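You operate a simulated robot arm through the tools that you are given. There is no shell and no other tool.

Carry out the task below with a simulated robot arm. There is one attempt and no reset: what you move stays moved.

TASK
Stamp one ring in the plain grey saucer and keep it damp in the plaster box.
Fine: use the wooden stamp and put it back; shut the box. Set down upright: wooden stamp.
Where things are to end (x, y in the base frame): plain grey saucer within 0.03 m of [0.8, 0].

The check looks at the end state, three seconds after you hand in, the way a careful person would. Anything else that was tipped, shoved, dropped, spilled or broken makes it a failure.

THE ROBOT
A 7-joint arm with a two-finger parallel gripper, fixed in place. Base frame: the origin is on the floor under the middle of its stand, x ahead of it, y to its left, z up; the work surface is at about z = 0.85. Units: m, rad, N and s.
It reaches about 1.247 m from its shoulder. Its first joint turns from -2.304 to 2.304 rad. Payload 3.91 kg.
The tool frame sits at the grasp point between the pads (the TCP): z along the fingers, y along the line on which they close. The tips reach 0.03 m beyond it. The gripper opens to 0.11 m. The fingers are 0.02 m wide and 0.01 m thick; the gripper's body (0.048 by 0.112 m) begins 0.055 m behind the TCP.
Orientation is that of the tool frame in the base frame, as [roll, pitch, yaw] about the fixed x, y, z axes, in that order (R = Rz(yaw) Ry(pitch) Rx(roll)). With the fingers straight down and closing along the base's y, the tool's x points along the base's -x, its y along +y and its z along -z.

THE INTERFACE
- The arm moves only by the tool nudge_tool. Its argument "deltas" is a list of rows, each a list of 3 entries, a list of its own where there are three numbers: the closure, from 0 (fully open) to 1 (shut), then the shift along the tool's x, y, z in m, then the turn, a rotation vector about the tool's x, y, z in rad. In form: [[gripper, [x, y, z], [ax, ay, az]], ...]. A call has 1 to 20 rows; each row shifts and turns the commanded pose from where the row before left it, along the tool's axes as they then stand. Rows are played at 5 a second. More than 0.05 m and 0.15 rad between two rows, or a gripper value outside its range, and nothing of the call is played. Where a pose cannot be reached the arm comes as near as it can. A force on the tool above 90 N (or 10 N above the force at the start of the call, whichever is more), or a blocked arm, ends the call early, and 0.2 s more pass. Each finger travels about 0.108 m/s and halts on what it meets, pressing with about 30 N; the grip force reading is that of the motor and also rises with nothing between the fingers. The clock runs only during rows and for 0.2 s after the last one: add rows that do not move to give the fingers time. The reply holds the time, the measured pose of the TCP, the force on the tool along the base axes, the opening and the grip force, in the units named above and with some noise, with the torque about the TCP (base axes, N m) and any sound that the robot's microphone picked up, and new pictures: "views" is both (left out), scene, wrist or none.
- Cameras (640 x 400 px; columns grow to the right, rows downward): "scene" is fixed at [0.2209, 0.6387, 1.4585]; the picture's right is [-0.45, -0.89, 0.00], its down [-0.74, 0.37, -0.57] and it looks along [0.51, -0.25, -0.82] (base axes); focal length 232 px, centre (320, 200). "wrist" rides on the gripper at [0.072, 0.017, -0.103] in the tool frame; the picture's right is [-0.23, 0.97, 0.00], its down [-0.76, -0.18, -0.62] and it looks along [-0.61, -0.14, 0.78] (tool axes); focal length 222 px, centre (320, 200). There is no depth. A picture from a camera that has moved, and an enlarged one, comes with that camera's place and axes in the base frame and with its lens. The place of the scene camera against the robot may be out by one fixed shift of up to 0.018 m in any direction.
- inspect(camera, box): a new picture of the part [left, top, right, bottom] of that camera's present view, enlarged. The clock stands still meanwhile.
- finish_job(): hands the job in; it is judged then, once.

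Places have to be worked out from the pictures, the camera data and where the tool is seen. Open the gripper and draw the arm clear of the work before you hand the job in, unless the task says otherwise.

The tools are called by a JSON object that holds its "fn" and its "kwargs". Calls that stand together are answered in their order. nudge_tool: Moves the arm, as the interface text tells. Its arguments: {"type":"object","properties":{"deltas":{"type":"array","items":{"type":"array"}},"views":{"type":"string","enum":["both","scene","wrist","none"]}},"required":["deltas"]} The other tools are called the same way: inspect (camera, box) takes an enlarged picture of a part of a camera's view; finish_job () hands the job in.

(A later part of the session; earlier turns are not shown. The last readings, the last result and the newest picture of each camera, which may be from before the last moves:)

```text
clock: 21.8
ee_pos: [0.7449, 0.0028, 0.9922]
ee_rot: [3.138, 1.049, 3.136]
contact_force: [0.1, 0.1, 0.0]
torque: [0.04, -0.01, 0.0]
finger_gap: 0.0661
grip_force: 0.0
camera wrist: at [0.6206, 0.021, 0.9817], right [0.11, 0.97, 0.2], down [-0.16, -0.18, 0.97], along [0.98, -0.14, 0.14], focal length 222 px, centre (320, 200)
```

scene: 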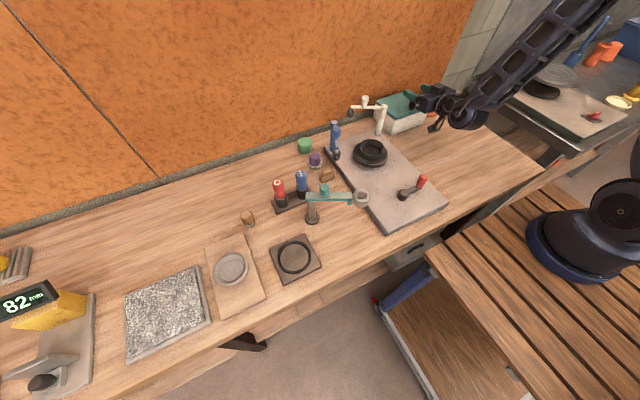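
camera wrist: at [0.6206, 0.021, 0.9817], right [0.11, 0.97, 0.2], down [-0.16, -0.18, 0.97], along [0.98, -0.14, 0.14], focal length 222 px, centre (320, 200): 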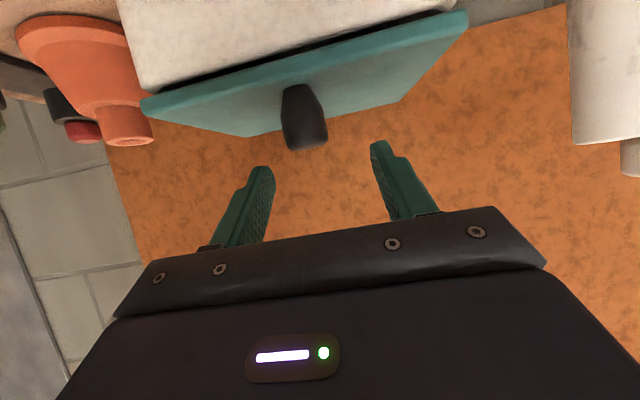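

Pitch 60° is met at (0.745, 0.003, 0.992). The earlier grip showed the knob at y ≈ 0.0005, so I go down to z ≈ 0.963 with that y.

{"fn": "nudge_tool", "kwargs": {"deltas": [[0.4, [0.013, -0.0012, 0.007], [0, 0, 0]], [0.4, [0.0125, -0.0011, 0.0066], [0, 0, 0]], [0.4, [0, 0, 0], [0, 0, 0]]], "views": "wrist"}}

{"fn": "inspect", "kwargs": {"camera": "wrist", "box": [200, 70, 440, 270]}}

```text
clock: 22.6
ee_pos: [0.7447, 0.0008, 0.9633]
ee_rot: [3.138, 1.05, 3.137]
contact_force: [-0.4, 0.4, 0.0]
torque: [0.02, 0.03, 0.02]
finger_gap: 0.0661
grip_force: 0.1
camera wrist: at [0.6194, 0.0196, 0.9524], right [0.11, 0.97, 0.2], down [-0.16, -0.18, 0.97], along [0.98, -0.14, 0.14], focal length 222 px, centre (320, 200)
```

wrist: 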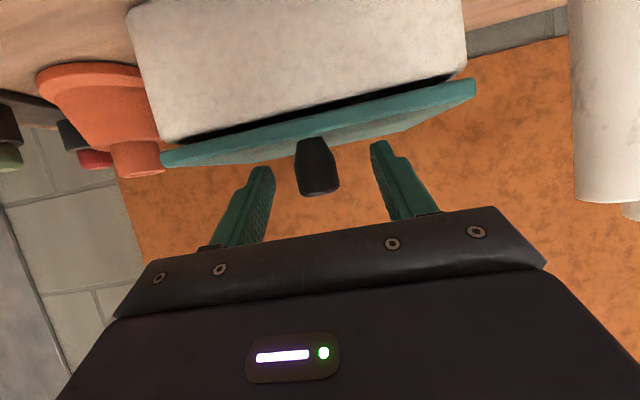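

```text
2.00 times, centred on (320, 170) of wrist
camera zoom: at [0.6194, 0.0196, 0.9524], right [0.11, 0.97, 0.2], down [-0.16, -0.18, 0.97], along [0.98, -0.14, 0.14], focal length 444 px, centre (320, 260)
```

zoom: 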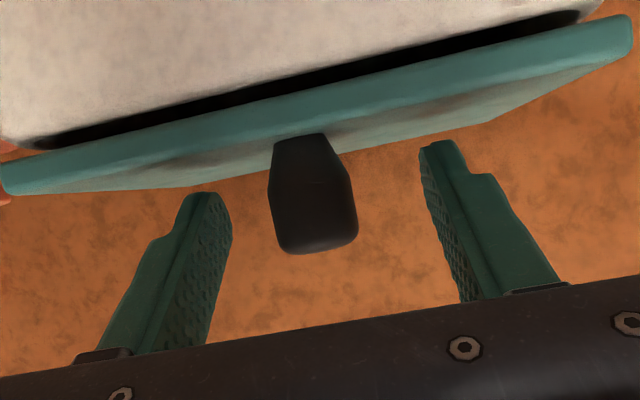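

The knob is well between the fingertips. I close on it and watch the side load.

{"fn": "nudge_tool", "kwargs": {"deltas": [[0.6, [0, 0, 0], [0, 0, 0]], [0.8, [0, 0, 0], [0, 0, 0]], [1.0, [0, 0, 0], [0, 0, 0]], [1.0, [0, 0, 0], [0, 0, 0]]], "views": "wrist"}}

```text
clock: 23.6
ee_pos: [0.7444, -0.0006, 0.9634]
ee_rot: [3.138, 1.052, 3.138]
contact_force: [-3.7, -23.3, -0.6]
torque: [-0.88, 0.0, -0.27]
finger_gap: 0.0253
grip_force: 44.5
camera wrist: at [0.6195, 0.0183, 0.9523], right [0.12, 0.97, 0.2], down [-0.16, -0.18, 0.97], along [0.98, -0.15, 0.14], focal length 222 px, centre (320, 200)
```

wrist: 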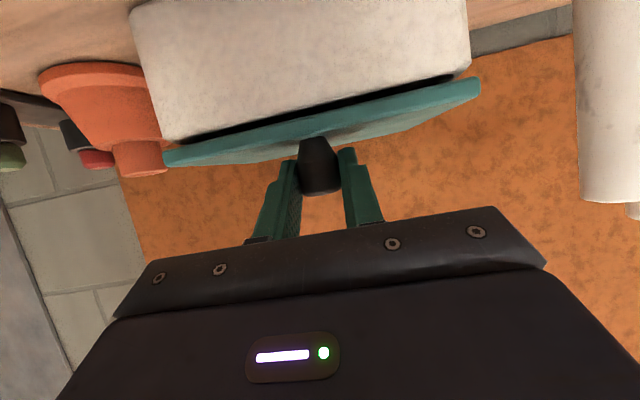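

The grip is firm at 25 mm. I relieve the side load and turn the lid and tool together about the hinge by 0.36 rad, then look.

{"fn": "nudge_tool", "kwargs": {"deltas": [[1.0, [0, -0.0012, 0], [0, 0, 0]], [1.0, [-0.0146, 0, -0.0028], [0, 0.12, 0]], [1.0, [-0.0146, 0, -0.0028], [0, 0.12, 0]], [1.0, [-0.0146, 0, -0.0028], [0, 0.12, 0]], [1.0, [0, 0, 0], [0, 0, 0]]], "views": "both"}}

{"fn": "inspect", "kwargs": {"camera": "scene", "box": [340, 60, 480, 160]}}

```text
clock: 24.8
ee_pos: [0.7641, -0.0006, 1.0052]
ee_rot: [3.137, 0.689, -3.141]
contact_force: [27.3, 16.6, -13.2]
torque: [-0.27, -0.79, 0.34]
finger_gap: 0.0254
grip_force: 44.8
camera wrist: at [0.6428, 0.0172, 1.0385], right [0.17, 0.97, 0.15], down [0.19, -0.18, 0.97], along [0.97, -0.14, -0.22], focal length 222 px, centre (320, 200)
```

scene: 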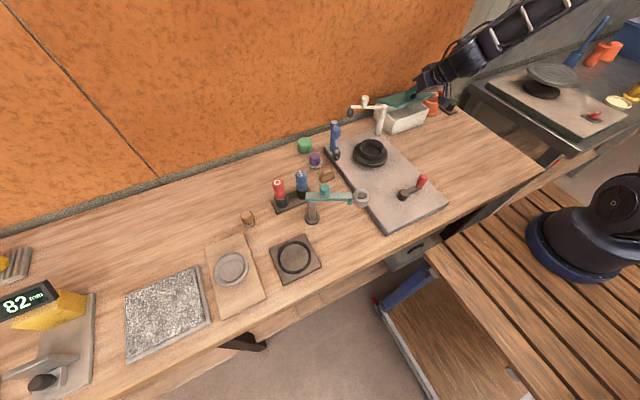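
wrist: 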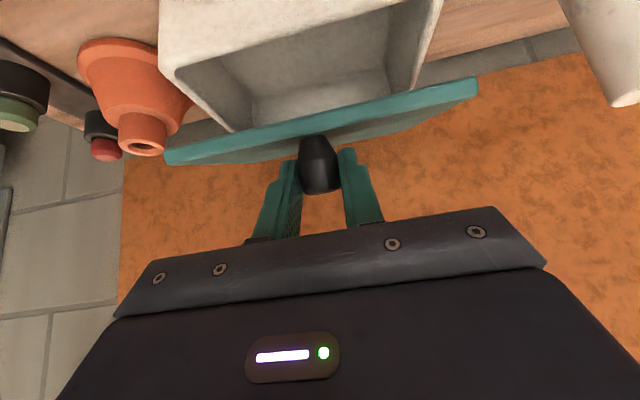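

```text
4.00 times, centred on (410, 110) of scene
camera zoom: at [0.2209, 0.6387, 1.4585], right [-0.45, -0.89, 0.0], down [-0.74, 0.37, -0.57], along [0.51, -0.25, -0.82], focal length 927 px, centre (-40, 560)
```

zoom: 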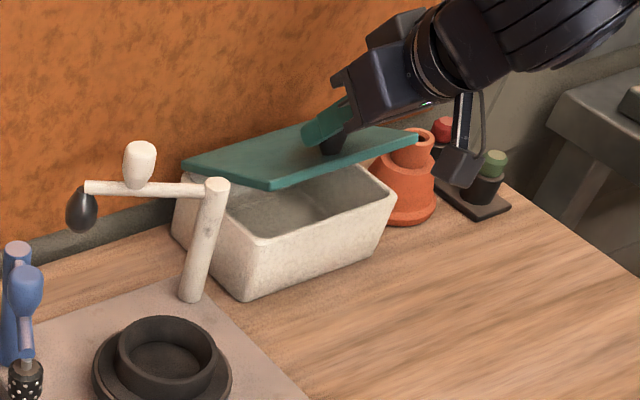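

The lid turns cleanly with the tool and the box stays put. I continue along the arc to about 0.88 rad, turning the tool less than the lid so it will stay clear of the wall at the end.

{"fn": "nudge_tool", "kwargs": {"deltas": [[1.0, [-0.015, 0.0008, -0.0031], [0, 0.06, 0]], [1.0, [-0.0151, 0, -0.0021], [0, 0.06, 0]], [1.0, [-0.0152, 0, -0.0009], [0, 0.06, 0]], [1.0, [-0.0153, 0, -0.0001], [0, 0.06, 0]], [1.0, [0, 0, 0], [0, 0, 0]]], "views": "both"}}

{"fn": "inspect", "kwargs": {"camera": "scene", "box": [340, 60, 480, 160]}}

```text
clock: 26.0
ee_pos: [0.8078, -0.0005, 1.0431]
ee_rot: [3.14, 0.45, 3.14]
contact_force: [-3.3, 16.5, -4.6]
torque: [-0.04, 0.7, 0.34]
finger_gap: 0.025
grip_force: 45.4
camera wrist: at [0.6996, 0.0176, 1.1046], right [0.21, 0.97, 0.1], down [0.41, -0.18, 0.89], along [0.89, -0.14, -0.44], focal length 222 px, centre (320, 200)
```

scene: 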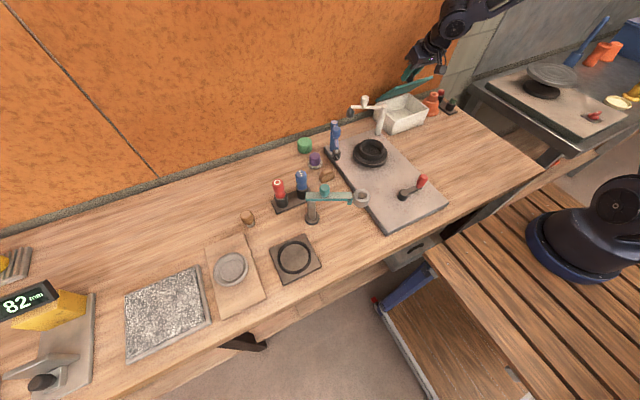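
wrist: 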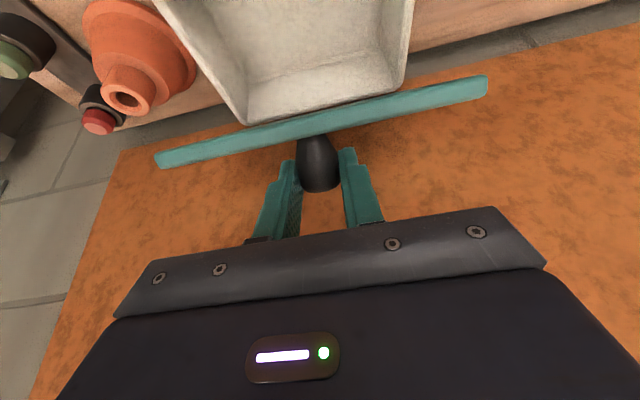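

```text
4.00 times, centred on (410, 110) of scene
camera zoom: at [0.2209, 0.6387, 1.4585], right [-0.45, -0.89, 0.0], down [-0.74, 0.37, -0.57], along [0.51, -0.25, -0.82], focal length 927 px, centre (-40, 560)
```

zoom: 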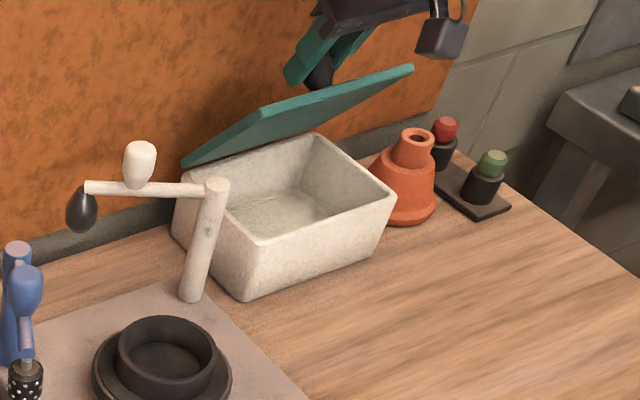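

The lid is at about 50° and the forces are small. I continue the arc to about 1.4 rad.

{"fn": "nudge_tool", "kwargs": {"deltas": [[1.0, [-0.0153, 0.0005, 0.001], [0, 0.06, 0]], [1.0, [-0.0151, 0, 0.002], [0, 0.06, 0]], [1.0, [-0.0149, 0, 0.003], [0, 0.06, 0]], [1.0, [-0.0148, 0, 0.004], [0, 0.06, 0]], [1.0, [0, 0, 0], [0, 0, 0]]], "views": "both"}}

{"fn": "inspect", "kwargs": {"camera": "scene", "box": [340, 40, 480, 140]}}

```text
clock: 27.2
ee_pos: [0.8683, 0.0007, 1.0549]
ee_rot: [3.14, 0.211, 3.138]
contact_force: [-2.3, 3.9, 1.2]
torque: [0.02, 0.2, 0.32]
finger_gap: 0.0252
grip_force: 45.4
camera wrist: at [0.7769, 0.0176, 1.1413], right [0.22, 0.97, 0.05], down [0.61, -0.18, 0.77], along [0.76, -0.14, -0.64], focal length 222 px, centre (320, 200)
```

scene: 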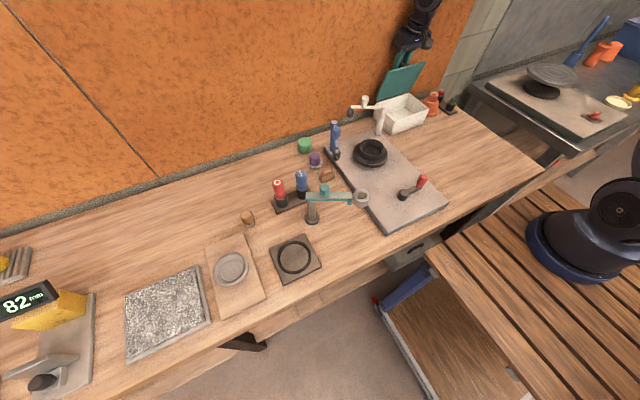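
wrist: 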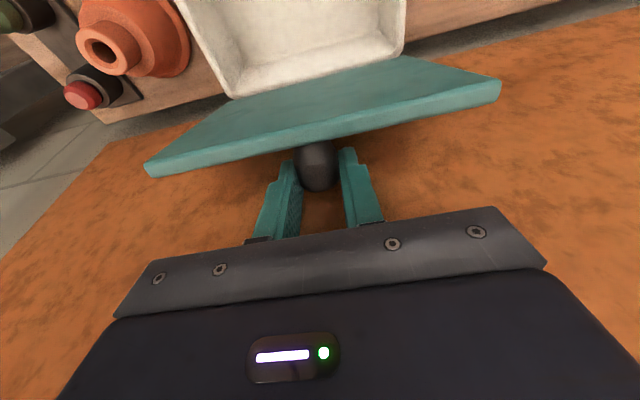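

```text
4.00 times, centred on (410, 90) of scene
camera zoom: at [0.2209, 0.6387, 1.4585], right [-0.45, -0.89, 0.0], down [-0.74, 0.37, -0.57], along [0.51, -0.25, -0.82], focal length 927 px, centre (-40, 640)
```

zoom: 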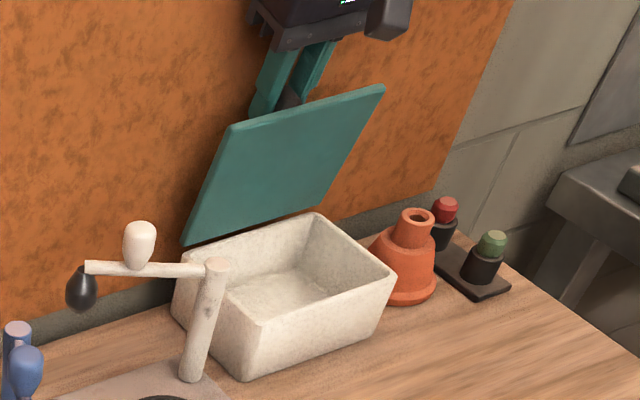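

The lid is near vertical with low forces. I continue carefully past vertical and watch for contact with the wall or a stop.

{"fn": "nudge_tool", "kwargs": {"deltas": [[1.0, [-0.0072, 0, 0.0024], [0, 0.02, 0]], [1.0, [-0.0072, 0, 0.0024], [0, 0.02, 0]], [1.0, [-0.0072, 0, 0.0026], [0, 0.02, 0]], [1.0, [0, 0, 0], [0, 0, 0]]], "views": "both"}}

{"fn": "inspect", "kwargs": {"camera": "scene", "box": [340, 40, 480, 140]}}

```text
clock: 27.6
ee_pos: [0.8668, -0.0, 1.0556]
ee_rot: [-3.141, 0.186, 3.137]
contact_force: [-58.5, -10.9, 34.0]
torque: [1.97, -3.43, 0.12]
finger_gap: 0.0256
grip_force: 44.9
stopped in row 2: the force on the tool passed its limit at 114 N (the readings are from after the stop); the commanded pose is now the measured one
camera wrist: at [0.7777, 0.0181, 1.144], right [0.23, 0.97, 0.04], down [0.63, -0.18, 0.75], along [0.74, -0.15, -0.66], focal length 222 px, centre (320, 200)
```

scene: 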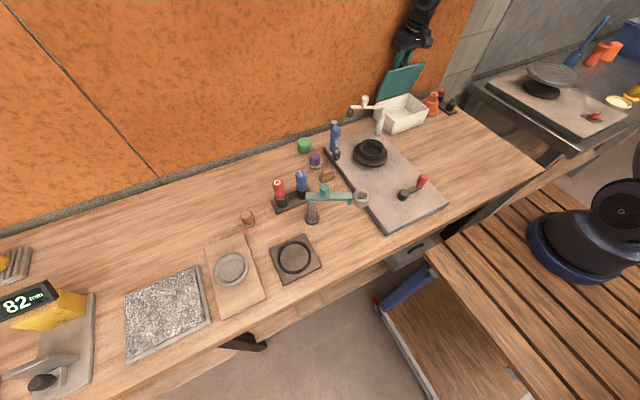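
wrist: 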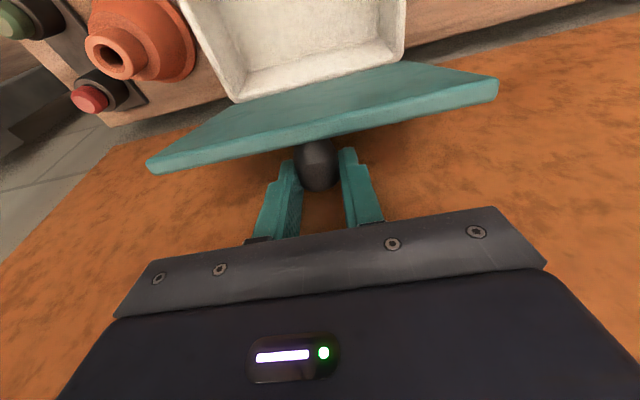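

```text
4.00 times, centred on (410, 90) of scene
camera zoom: at [0.2209, 0.6387, 1.4585], right [-0.45, -0.89, 0.0], down [-0.74, 0.37, -0.57], along [0.51, -0.25, -0.82], focal length 927 px, centre (-40, 640)
```

zoom: 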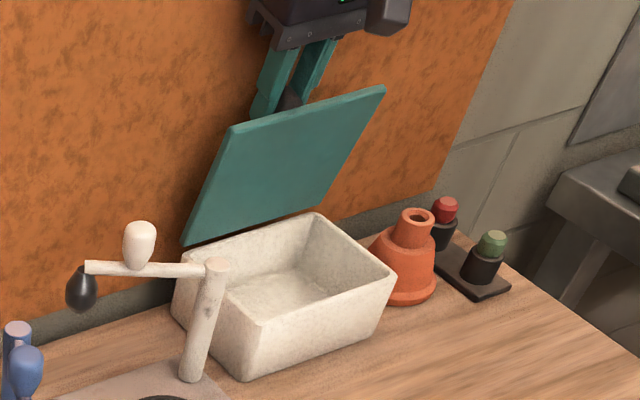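

The tool met something hard at over 100 N, either a lid stop or the gripper body on the wall. I back off 2 mm first to relieve the load and read the forces.

{"fn": "nudge_tool", "kwargs": {"deltas": [[1.0, [0.002, 0, 0], [0, -0.02, 0]], [1.0, [0, 0, 0], [0, 0, 0]]], "views": "none"}}

```text
clock: 28.2
ee_pos: [0.8685, -0.0001, 1.0542]
ee_rot: [3.141, 0.211, 3.14]
contact_force: [-9.9, -9.8, 37.8]
torque: [-0.6, -0.32, 0.71]
finger_gap: 0.0251
grip_force: 44.7
```

Only a vertical load is left, about 38 N up. I relieve it and then pivot the gripper away from the wall, around the knob.

{"fn": "nudge_tool", "kwargs": {"deltas": [[1.0, [0, 0, -0.0015], [0, 0, 0]], [1.0, [0.001, 0, 0.0001], [0, -0.075, 0]], [1.0, [0.001, 0, 0.0001], [0, -0.075, 0]], [1.0, [0, 0, 0], [0, 0, 0]]], "views": "both"}}

{"fn": "inspect", "kwargs": {"camera": "scene", "box": [340, 40, 480, 140]}}

```text
clock: 29.2
ee_pos: [0.8638, -0.0007, 1.053]
ee_rot: [-3.14, 0.354, 3.137]
contact_force: [-13.2, -10.6, 0.2]
torque: [-0.29, 1.43, 0.3]
finger_gap: 0.025
grip_force: 44.7
camera wrist: at [0.7621, 0.0182, 1.124], right [0.22, 0.97, 0.08], down [0.5, -0.18, 0.85], along [0.84, -0.14, -0.52], focal length 222 px, centre (320, 200)
```

scene: 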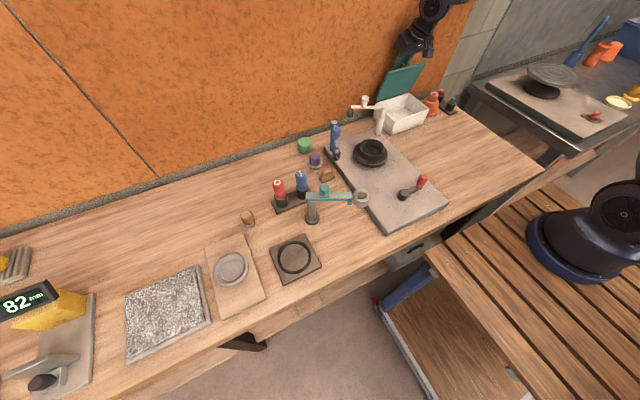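
wrist: 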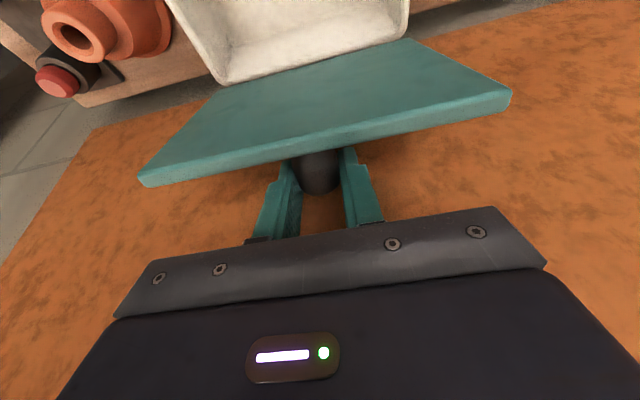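

```text
4.00 times, centred on (410, 90) of scene
camera zoom: at [0.2209, 0.6387, 1.4585], right [-0.45, -0.89, 0.0], down [-0.74, 0.37, -0.57], along [0.51, -0.25, -0.82], focal length 927 px, centre (-40, 640)
```

zoom: 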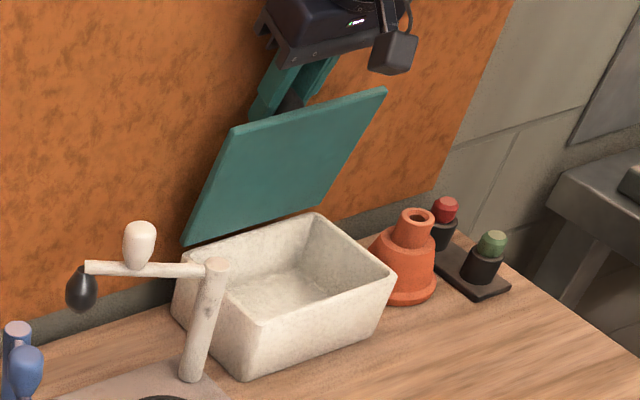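

The gripper is now clear of the wall. I push the knob another 4 mm toward the wall to find out whether the lid still turns.

{"fn": "nudge_tool", "kwargs": {"deltas": [[1.0, [-0.0019, 0.0005, 0.0007], [0, 0, 0]], [1.0, [-0.0019, 0, 0.0007], [0, 0, 0]], [1.0, [0, 0, 0], [0, 0, 0]]], "views": "none"}}

```text
clock: 30.0
ee_pos: [0.8693, 0.0003, 1.0518]
ee_rot: [-3.14, 0.355, 3.139]
contact_force: [-10.6, -10.9, -11.3]
torque: [-0.28, 1.29, 0.35]
finger_gap: 0.0251
grip_force: 44.4
```

There was no extra resistance, so the earlier contact was the gripper on the wall. I keep pushing in small steps.

{"fn": "nudge_tool", "kwargs": {"deltas": [[1.0, [-0.0025, 0, 0.0014], [0, 0, 0]], [1.0, [-0.0025, 0, 0.0014], [0, 0, 0]], [1.0, [0, 0, 0], [0, 0, 0]]], "views": "none"}}

```text
clock: 30.8
ee_pos: [0.8755, 0.0009, 1.0519]
ee_rot: [3.141, 0.358, 3.141]
contact_force: [-9.9, -8.4, -1.1]
torque: [-0.25, 1.15, 0.37]
finger_gap: 0.0253
grip_force: 45.3
```

The lid is at about 84.5° and still moves freely. I push on.

{"fn": "nudge_tool", "kwargs": {"deltas": [[1.0, [-0.0025, 0, 0.0016], [0, 0, 0]], [1.0, [-0.0025, 0, 0.0016], [0, 0, 0]], [1.0, [0, 0, 0], [0, 0, 0]]], "views": "none"}}

```text
clock: 31.6
ee_pos: [0.8773, 0.0004, 1.0516]
ee_rot: [3.141, 0.356, 3.139]
contact_force: [-69.8, -18.7, 4.9]
torque: [0.58, -5.63, 0.85]
finger_gap: 0.0251
grip_force: 45.1
```

The housing touched the wall again at a lid angle of about 86°. I back off, pivot the gripper further away around the knob, then push again.

{"fn": "nudge_tool", "kwargs": {"deltas": [[1.0, [0.003, 0, -0.001], [0, 0, 0]], [1.0, [0.0008, 0, 0], [0, -0.062, 0]], [1.0, [0.0008, 0, 0], [0, -0.062, 0]], [1.0, [0, 0, 0], [0, 0, 0]]], "views": "wrist"}}

{"fn": "inspect", "kwargs": {"camera": "scene", "box": [370, 0, 510, 100]}}

```text
clock: 32.6
ee_pos: [0.8774, 0.0006, 1.0521]
ee_rot: [-3.141, 0.482, 3.14]
contact_force: [-12.9, -15.2, 6.2]
torque: [-0.23, 0.43, 0.54]
finger_gap: 0.0253
grip_force: 44.8
camera wrist: at [0.7663, 0.0181, 1.1097], right [0.2, 0.97, 0.1], down [0.38, -0.18, 0.91], along [0.9, -0.14, -0.41], focal length 222 px, centre (320, 200)
```

wrist: 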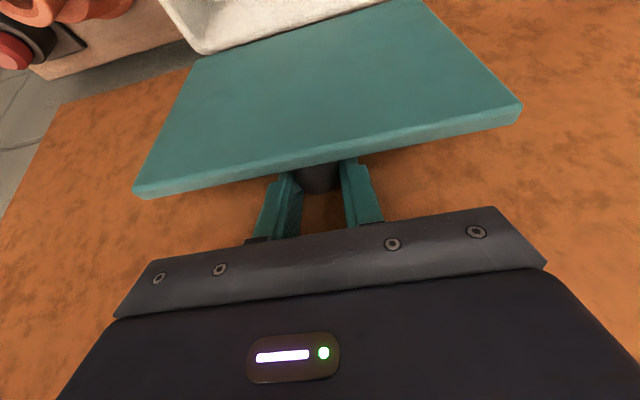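

```text
4.00 times, centred on (440, 50) of scene
camera zoom: at [0.2209, 0.6387, 1.4585], right [-0.45, -0.89, 0.0], down [-0.74, 0.37, -0.57], along [0.51, -0.25, -0.82], focal length 927 px, centre (-160, 800)
```

zoom: 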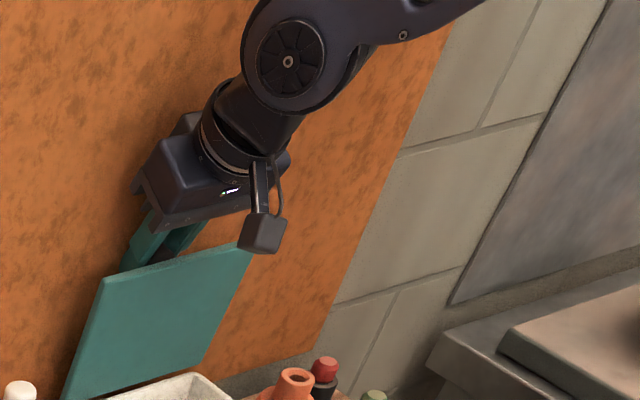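

The lid is at about 86.3° and the gripper is off the wall. I push further in small steps.

{"fn": "nudge_tool", "kwargs": {"deltas": [[1.0, [-0.0024, 0, 0.0018], [0, -0.01, 0]], [1.0, [-0.0024, 0, 0.0018], [0, -0.01, 0]], [1.0, [0, 0, 0], [0, 0, 0]]], "views": "none"}}

```text
clock: 33.2
ee_pos: [0.8773, -0.0002, 1.0508]
ee_rot: [-3.138, 0.493, 3.138]
contact_force: [-47.0, -9.3, 35.0]
torque: [-0.56, 1.62, 1.08]
finger_gap: 0.0256
grip_force: 45.0
stopped in row 3: the force on the tool passed its limit at 100 N (the readings are from after the stop); the commanded pose is now the measured one
```

Now the contact is at the fingertips or the knob end, with the lid at about 86–87°. I relieve the load, rotate back slightly, and read the forces before testing whether the lid stays by itself.

{"fn": "nudge_tool", "kwargs": {"deltas": [[1.0, [0.0008, 0.0003, -0.0016], [0, 0.03, 0]], [1.0, [0, 0, 0], [0, 0, 0]]], "views": "wrist"}}

{"fn": "inspect", "kwargs": {"camera": "wrist", "box": [220, 130, 420, 250]}}

```text
clock: 33.8
ee_pos: [0.8767, 0.0002, 1.0508]
ee_rot: [-3.139, 0.464, 3.137]
contact_force: [-30.7, -8.4, 30.6]
torque: [0.02, 0.9, 1.04]
finger_gap: 0.0252
grip_force: 45.0
camera wrist: at [0.7679, 0.0184, 1.1112], right [0.21, 0.97, 0.1], down [0.4, -0.18, 0.9], along [0.89, -0.15, -0.43], focal length 222 px, centre (320, 200)
```

wrist: 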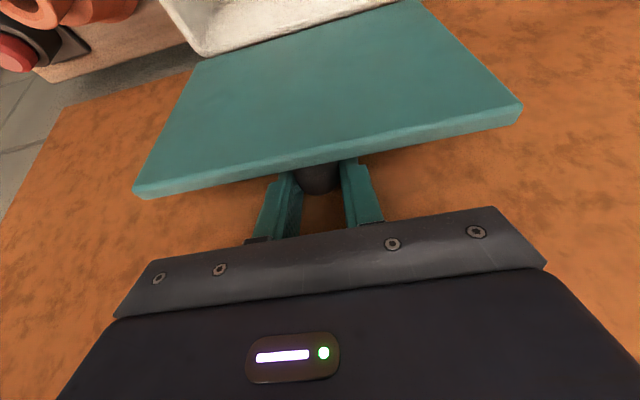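

```text
3.20 times, centred on (320, 190) of wrist
camera zoom: at [0.7679, 0.0184, 1.1112], right [0.21, 0.97, 0.1], down [0.4, -0.18, 0.9], along [0.89, -0.15, -0.43], focal length 711 px, centre (320, 232)
```

zoom: 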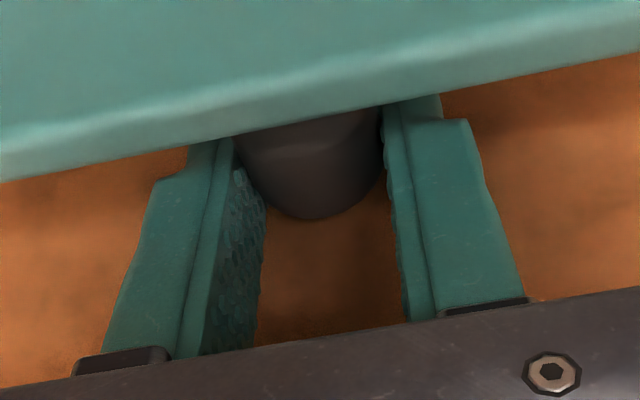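

There is still about 30 N in −x and +z, so I relieve it further.

{"fn": "nudge_tool", "kwargs": {"deltas": [[1.0, [0.0004, 0.0005, -0.002], [0, 0, 0]], [1.0, [0, 0, 0], [0, 0, 0]]], "views": "none"}}

```text
clock: 34.4
ee_pos: [0.8777, 0.0009, 1.0507]
ee_rot: [-3.14, 0.463, 3.139]
contact_force: [3.6, -12.7, 0.1]
torque: [-0.11, -0.96, 0.44]
finger_gap: 0.0252
grip_force: 44.8
```

The load is gone. I loosen the grip by about a millimetre for a moment and look at whether the lid moves by itself.

{"fn": "nudge_tool", "kwargs": {"deltas": [[0.755, [0, 0, 0], [0, 0, 0]]], "views": "wrist"}}

```text
clock: 34.8
ee_pos: [0.8775, 0.0016, 1.0516]
ee_rot: [-3.139, 0.462, 3.136]
contact_force: [-0.2, -4.7, -2.3]
torque: [-0.01, 0.05, 0.04]
finger_gap: 0.0293
grip_force: 2.1
camera wrist: at [0.7673, 0.0197, 1.1115], right [0.21, 0.97, 0.1], down [0.4, -0.18, 0.9], along [0.89, -0.15, -0.43], focal length 222 px, centre (320, 200)
```

wrist: 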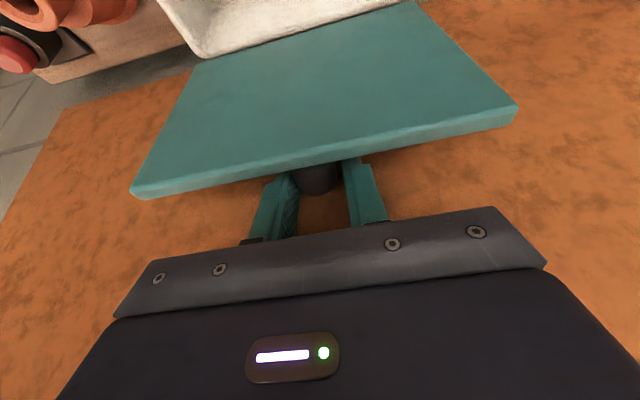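

The lid seems to hold. I open a little more and wait, comparing the picture again.

{"fn": "nudge_tool", "kwargs": {"deltas": [[0.65, [0, 0, 0], [0, 0, 0]], [0.65, [0, 0, 0], [0, 0, 0]], [0.65, [0, 0, 0], [0, 0, 0]]], "views": "wrist"}}

```text
clock: 35.6
ee_pos: [0.8769, 0.0009, 1.0524]
ee_rot: [-3.139, 0.464, 3.139]
contact_force: [0.3, -0.7, 0.0]
torque: [-0.02, 0.01, 0.0]
finger_gap: 0.0387
grip_force: 0.0
camera wrist: at [0.7675, 0.0194, 1.1118], right [0.21, 0.97, 0.1], down [0.4, -0.18, 0.9], along [0.89, -0.15, -0.43], focal length 222 px, centre (320, 200)
```

wrist: 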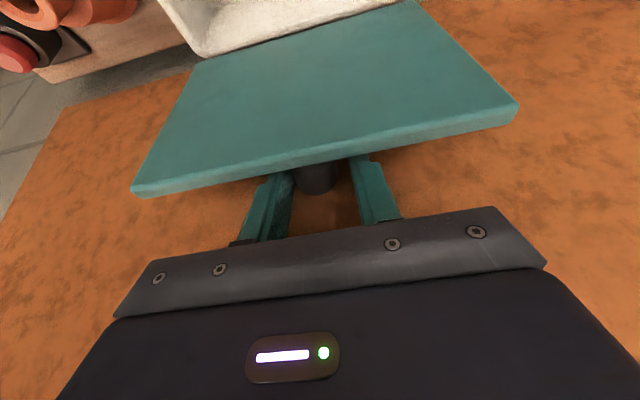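

The lid stays up with no contact force on the tool. I withdraw slowly along the finger axis, up and toward the robot, and check the lid.

{"fn": "nudge_tool", "kwargs": {"deltas": [[0.55, [0, 0, -0.015], [0, 0, 0]], [0.5, [0, 0, -0.02], [0, 0, 0]], [0.5, [0, 0, -0.02], [0, 0, 0]], [0.5, [0, 0, 0], [0, 0, 0]]], "views": "both"}}

{"fn": "inspect", "kwargs": {"camera": "scene", "box": [340, 40, 480, 140]}}

```text
clock: 36.6
ee_pos: [0.855, 0.0015, 1.1003]
ee_rot: [-3.141, 0.461, 3.137]
contact_force: [0.1, -0.3, 0.3]
torque: [0.0, -0.01, -0.01]
finger_gap: 0.0553
grip_force: 0.1
camera wrist: at [0.7435, 0.0193, 1.1608], right [0.21, 0.97, 0.1], down [0.4, -0.18, 0.9], along [0.89, -0.15, -0.43], focal length 222 px, centre (320, 200)
```

scene: 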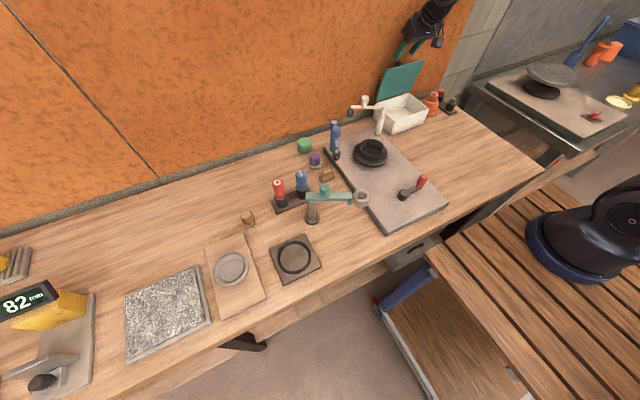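
wrist: 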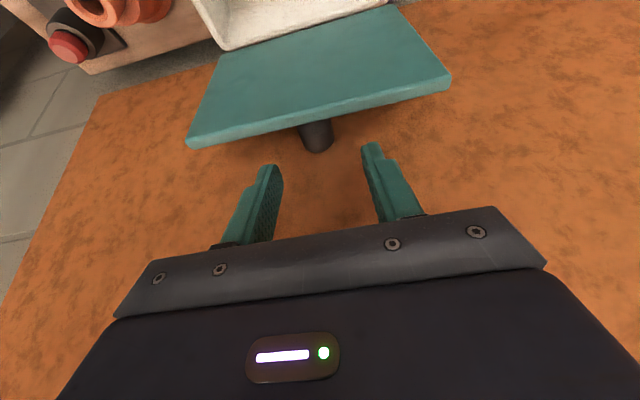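

```text
4.00 times, centred on (410, 90) of scene
camera zoom: at [0.2209, 0.6387, 1.4585], right [-0.45, -0.89, 0.0], down [-0.74, 0.37, -0.57], along [0.51, -0.25, -0.82], focal length 927 px, centre (-40, 640)
```

zoom: 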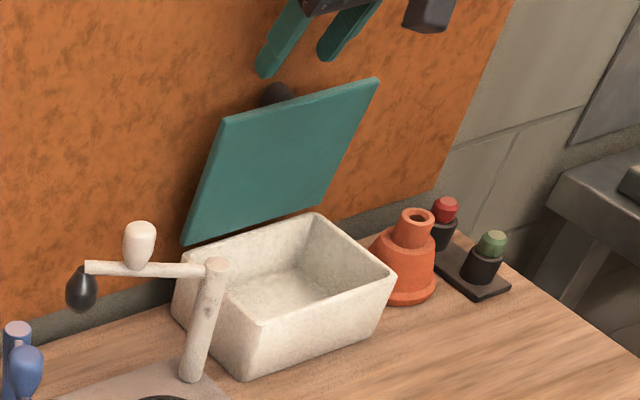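

The lid stands open without support. I back the arm away from it, turn the tool vertical again and look into the box.

{"fn": "nudge_tool", "kwargs": {"deltas": [[0.4, [0.0284, 0, -0.0327], [0, 0, 0]], [0.4, [0.0284, 0, -0.0327], [0, 0, 0]], [0.4, [0.0284, 0, -0.0327], [0, 0, 0]], [0.4, [0, 0, 0], [0, 0.115, 0]], [0.4, [0, 0, 0], [0, 0.115, 0]], [0.4, [0, 0, 0], [0, 0.115, 0]], [0.4, [0, 0, 0], [0, 0.116, 0]], [0.4, [0, 0, 0], [0, 0, 0]]], "views": "both"}}

{"fn": "inspect", "kwargs": {"camera": "wrist", "box": [220, 60, 420, 220]}}

```text
clock: 38.4
ee_pos: [0.7331, 0.0024, 1.1514]
ee_rot: [-3.14, 0.001, 3.138]
contact_force: [0.8, 0.1, 0.2]
torque: [-0.01, 0.0, 0.02]
finger_gap: 0.0659
grip_force: 0.0
camera wrist: at [0.6618, 0.0208, 1.254], right [0.23, 0.97, 0.0], down [0.76, -0.18, 0.62], along [0.61, -0.15, -0.78], focal length 222 px, centre (320, 200)
```

scene: 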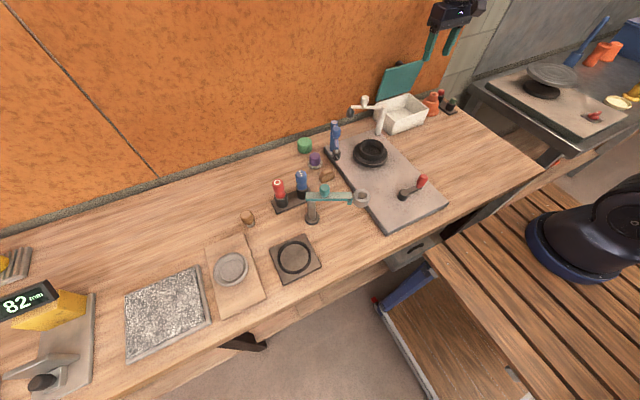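
wrist: 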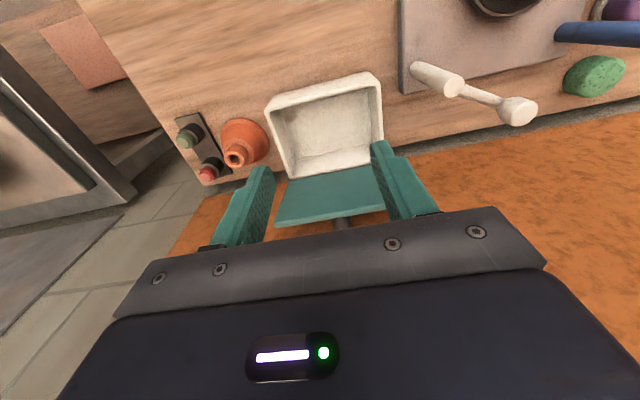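

```text
2.50 times, centred on (320, 140) of wrist
camera zoom: at [0.6618, 0.0208, 1.254], right [0.23, 0.97, 0.0], down [0.76, -0.18, 0.62], along [0.61, -0.15, -0.78], focal length 555 px, centre (320, 350)
```

zoom: 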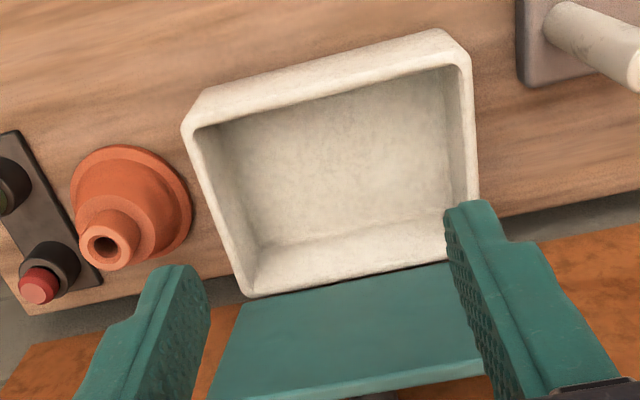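

The box interior spans about x 0.745–0.855 and y −0.075–0.077, centred near (0.80, 0.0). Next I go to look closely at the stamp and saucer.

{"fn": "nudge_tool", "kwargs": {"deltas": [[0.4, [0.0155, 0.0432, 0], [0, 0, 0]], [0.4, [0.0155, 0.0432, 0], [0, 0, 0]], [0.4, [0.0155, 0.0432, 0], [0, 0, 0]], [0.4, [0.0155, 0.0432, 0], [0, 0, 0]], [0.4, [0.0155, 0.0432, 0], [0, 0, 0]], [0.4, [0.0155, 0.0432, 0], [0, 0, 0]], [0.4, [0.0155, 0.0432, 0], [0, 0, 0]], [0.4, [0.0155, 0.0432, 0], [0, 0, 0]], [0.4, [0.0155, 0.0432, 0], [0, 0, 0]], [0.4, [0.0155, 0.0432, 0], [0, 0, 0]], [0.4, [0.0155, 0.0432, 0], [0, 0, 0]], [0.4, [0.0155, 0.0432, 0], [0, 0, 0]], [0.4, [0.0155, 0.0432, 0], [0, 0, 0]], [0.4, [0.0155, 0.0432, 0.01], [0, 0, 0]], [0.4, [0.0155, 0.0432, 0.02], [0, 0, 0]], [0.4, [0, 0, 0], [0, 0, 0]]], "views": "both"}}

{"fn": "inspect", "kwargs": {"camera": "wrist", "box": [240, 0, 480, 200]}}

```text
clock: 41.8
ee_pos: [0.5047, 0.6509, 1.1183]
ee_rot: [-3.14, 0.002, 3.137]
contact_force: [-0.3, -0.2, -0.3]
torque: [0.01, 0.05, 0.02]
finger_gap: 0.0663
grip_force: 0.1
camera wrist: at [0.4335, 0.6688, 1.2214], right [0.23, 0.97, 0.0], down [0.76, -0.18, 0.62], along [0.61, -0.15, -0.78], focal length 222 px, centre (320, 200)
```

scene: 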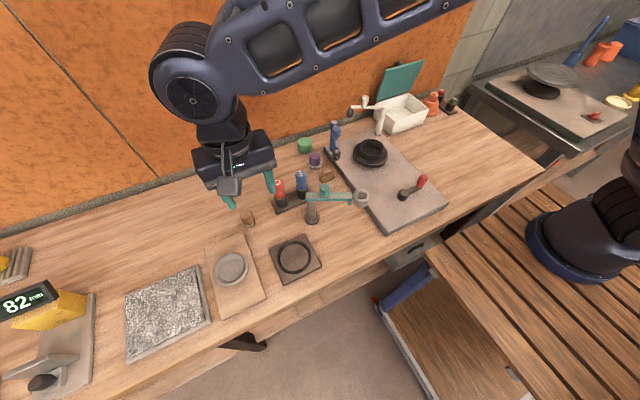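
wrist: 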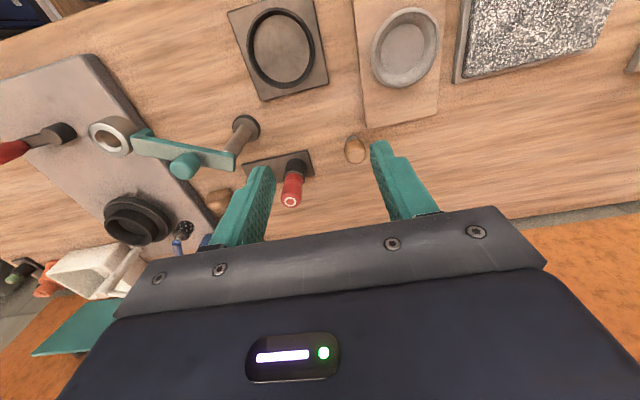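

```text
2.00 times, centred on (360, 100) of wrist
camera zoom: at [0.4335, 0.6688, 1.2214], right [0.23, 0.97, 0.0], down [0.76, -0.18, 0.62], along [0.61, -0.15, -0.78], focal length 444 px, centre (240, 400)
```

zoom: 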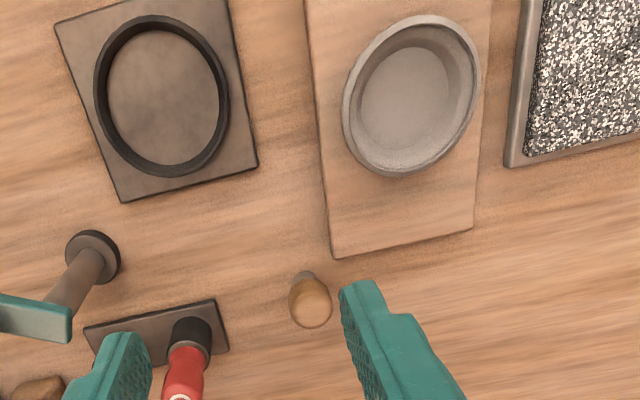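

The wooden stamp stands near (0.600, 0.684) with its top at about z = 0.915. The saucer centre is near (0.486, 0.767) with a rim diameter of about 0.086. I move above the stamp to check alignment.

{"fn": "nudge_tool", "kwargs": {"deltas": [[0.4, [-0.0325, 0.011, 0.03], [0, 0, 0]], [0.4, [-0.0325, 0.011, 0.03], [0, 0, 0]], [0.4, [-0.031, 0.011, 0.03], [0, 0, 0]], [0.4, [0, 0, 0], [0, 0, 0]]], "views": "both"}}

{"fn": "inspect", "kwargs": {"camera": "wrist", "box": [220, 60, 420, 220]}}

{"fn": "inspect", "kwargs": {"camera": "scene", "box": [190, 150, 310, 250]}}

```text
clock: 42.8
ee_pos: [0.5997, 0.6845, 1.0276]
ee_rot: [-3.141, 0.001, 3.137]
contact_force: [0.5, -0.3, -0.2]
torque: [-0.02, -0.04, 0.01]
finger_gap: 0.066
grip_force: 0.0
camera wrist: at [0.5291, 0.702, 1.1315], right [0.23, 0.97, 0.0], down [0.76, -0.18, 0.62], along [0.61, -0.15, -0.78], focal length 222 px, centre (320, 200)
```

scene: 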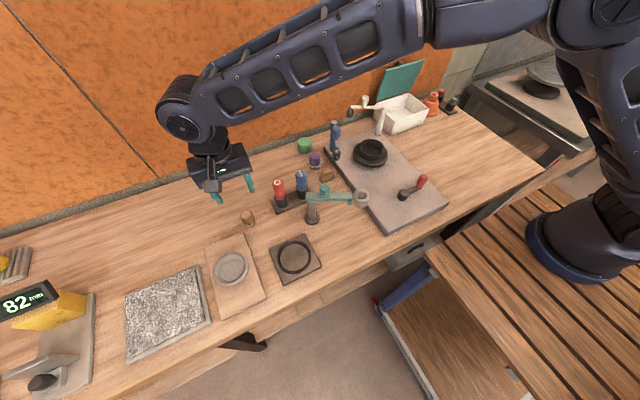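
wrist: 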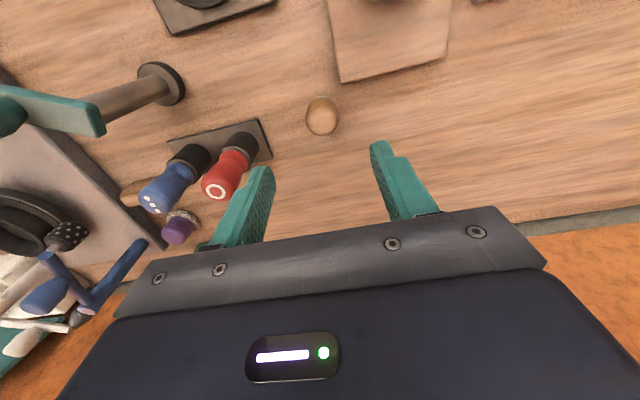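

```text
2.50 times, centred on (320, 140) of wrist
camera zoom: at [0.5291, 0.702, 1.1315], right [0.23, 0.97, 0.0], down [0.76, -0.18, 0.62], along [0.61, -0.15, -0.78], focal length 555 px, centre (320, 350)
```

zoom: 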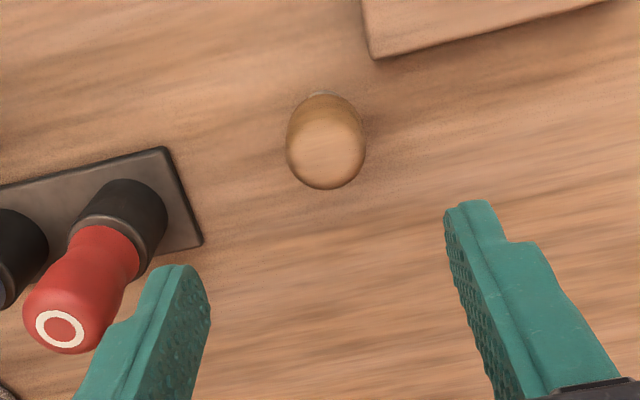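

```text
4.00 times, centred on (250, 200) of scene
camera zoom: at [0.2209, 0.6387, 1.4585], right [-0.45, -0.89, 0.0], down [-0.74, 0.37, -0.57], along [0.51, -0.25, -0.82], focal length 927 px, centre (600, 200)
```

zoom: 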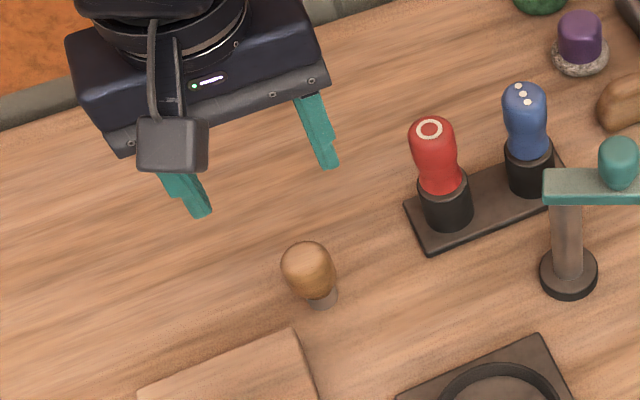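

Two wrist views place the handle centre at (0.607, 0.685, 0.891). I go down with the fingers straddling it, keeping the tips above the table.

{"fn": "nudge_tool", "kwargs": {"deltas": [[0.4, [-0.0037, 0.0003, 0.035], [0, 0, 0]], [0.4, [-0.0036, 0.0002, 0.035], [0, 0, 0]], [0.4, [0, 0, 0.035], [0, 0, 0]], [0.4, [0, 0, 0.02], [0, 0, 0]], [0.4, [0, 0, 0], [0, 0, 0]]], "views": "both"}}

{"fn": "inspect", "kwargs": {"camera": "wrist", "box": [220, 80, 420, 240]}}

{"fn": "inspect", "kwargs": {"camera": "scene", "box": [190, 150, 310, 250]}}

```text
clock: 44.0
ee_pos: [0.6058, 0.6832, 0.9021]
ee_rot: [-3.14, 0.0, 3.138]
contact_force: [0.4, 0.2, -0.6]
torque: [0.01, 0.02, -0.01]
finger_gap: 0.0662
grip_force: 0.1
camera wrist: at [0.5349, 0.7017, 1.0055], right [0.23, 0.97, 0.0], down [0.76, -0.18, 0.62], along [0.61, -0.15, -0.78], focal length 222 px, centre (320, 200)
```

scene: 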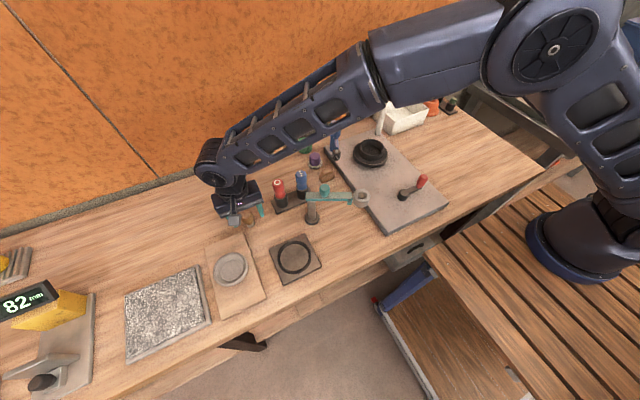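
wrist: 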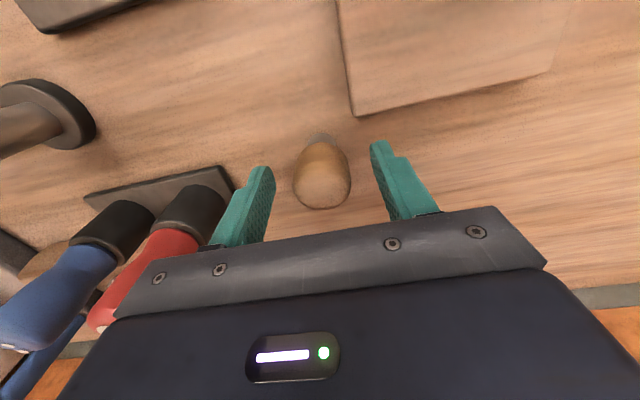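

```text
2.50 times, centred on (320, 160) of wrist
camera zoom: at [0.5349, 0.7017, 1.0055], right [0.23, 0.97, 0.0], down [0.76, -0.18, 0.62], along [0.61, -0.15, -0.78], focal length 555 px, centre (320, 300)
```

zoom: 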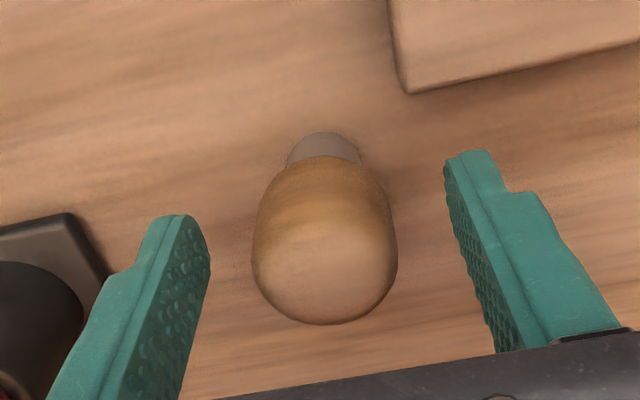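

```text
4.00 times, centred on (250, 200) of scene
camera zoom: at [0.2209, 0.6387, 1.4585], right [-0.45, -0.89, 0.0], down [-0.74, 0.37, -0.57], along [0.51, -0.25, -0.82], focal length 927 px, centre (600, 200)
```

zoom: 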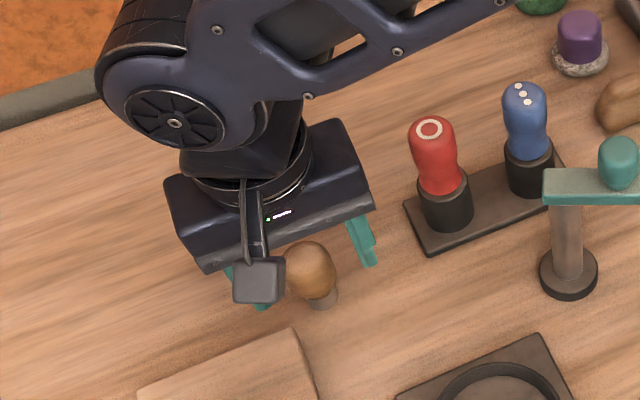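

The handle sits between the fingers, about 2 mm toward +y. I shift to centre it and close.

{"fn": "nudge_tool", "kwargs": {"deltas": [[0.4, [0, 0.002, 0], [0, 0, 0]], [0.55, [0, 0, 0], [0, 0, 0]], [0.62, [0, 0, 0], [0, 0, 0]], [0.66, [0, 0, 0], [0, 0, 0]], [0.7, [0, 0, 0], [0, 0, 0]], [1.0, [0, 0, 0], [0, 0, 0]], [1.0, [0, 0, 0], [0, 0, 0]]], "views": "both"}}

{"fn": "inspect", "kwargs": {"camera": "wrist", "box": [220, 80, 420, 240]}}

```text
clock: 45.6
ee_pos: [0.6061, 0.6862, 0.9029]
ee_rot: [-3.139, 0.002, 3.138]
contact_force: [-0.6, 0.3, 0.4]
torque: [0.04, -0.05, 0.01]
finger_gap: 0.0312
grip_force: 29.9
camera wrist: at [0.5348, 0.704, 1.0061], right [0.23, 0.97, 0.0], down [0.76, -0.18, 0.62], along [0.61, -0.15, -0.78], focal length 222 px, centre (320, 200)
```

scene: 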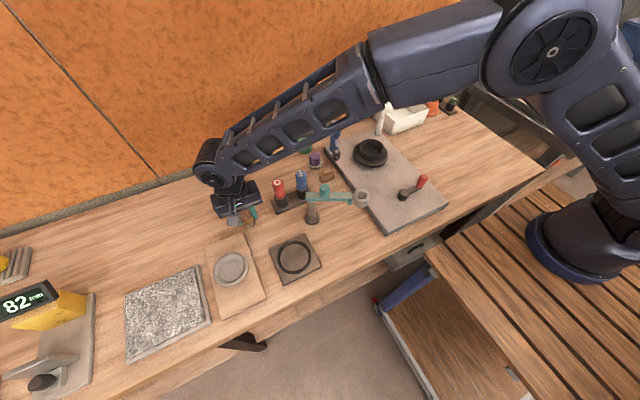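
wrist: 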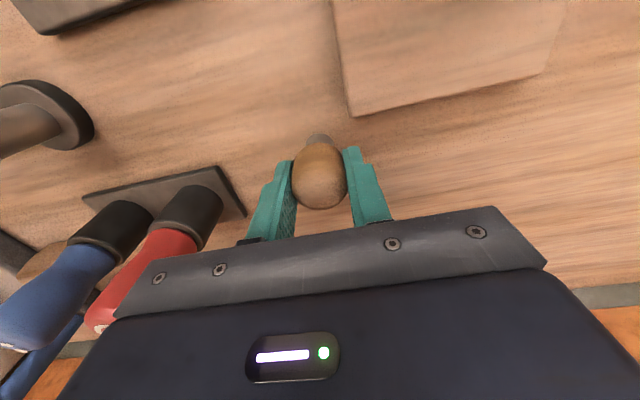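

```text
2.50 times, centred on (320, 160) of wrist
camera zoom: at [0.5348, 0.704, 1.0061], right [0.23, 0.97, 0.0], down [0.76, -0.18, 0.62], along [0.61, -0.15, -0.78], focal length 555 px, centre (320, 300)
```

zoom: 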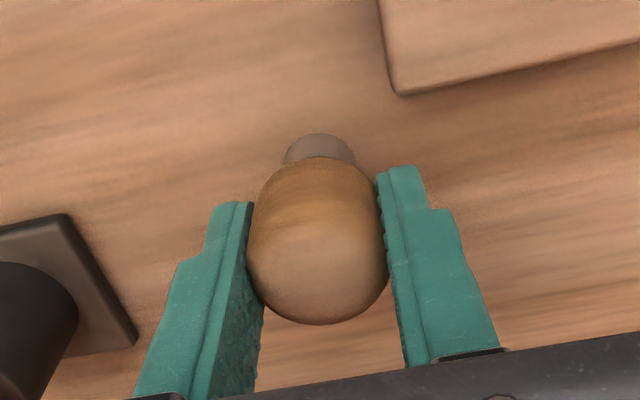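

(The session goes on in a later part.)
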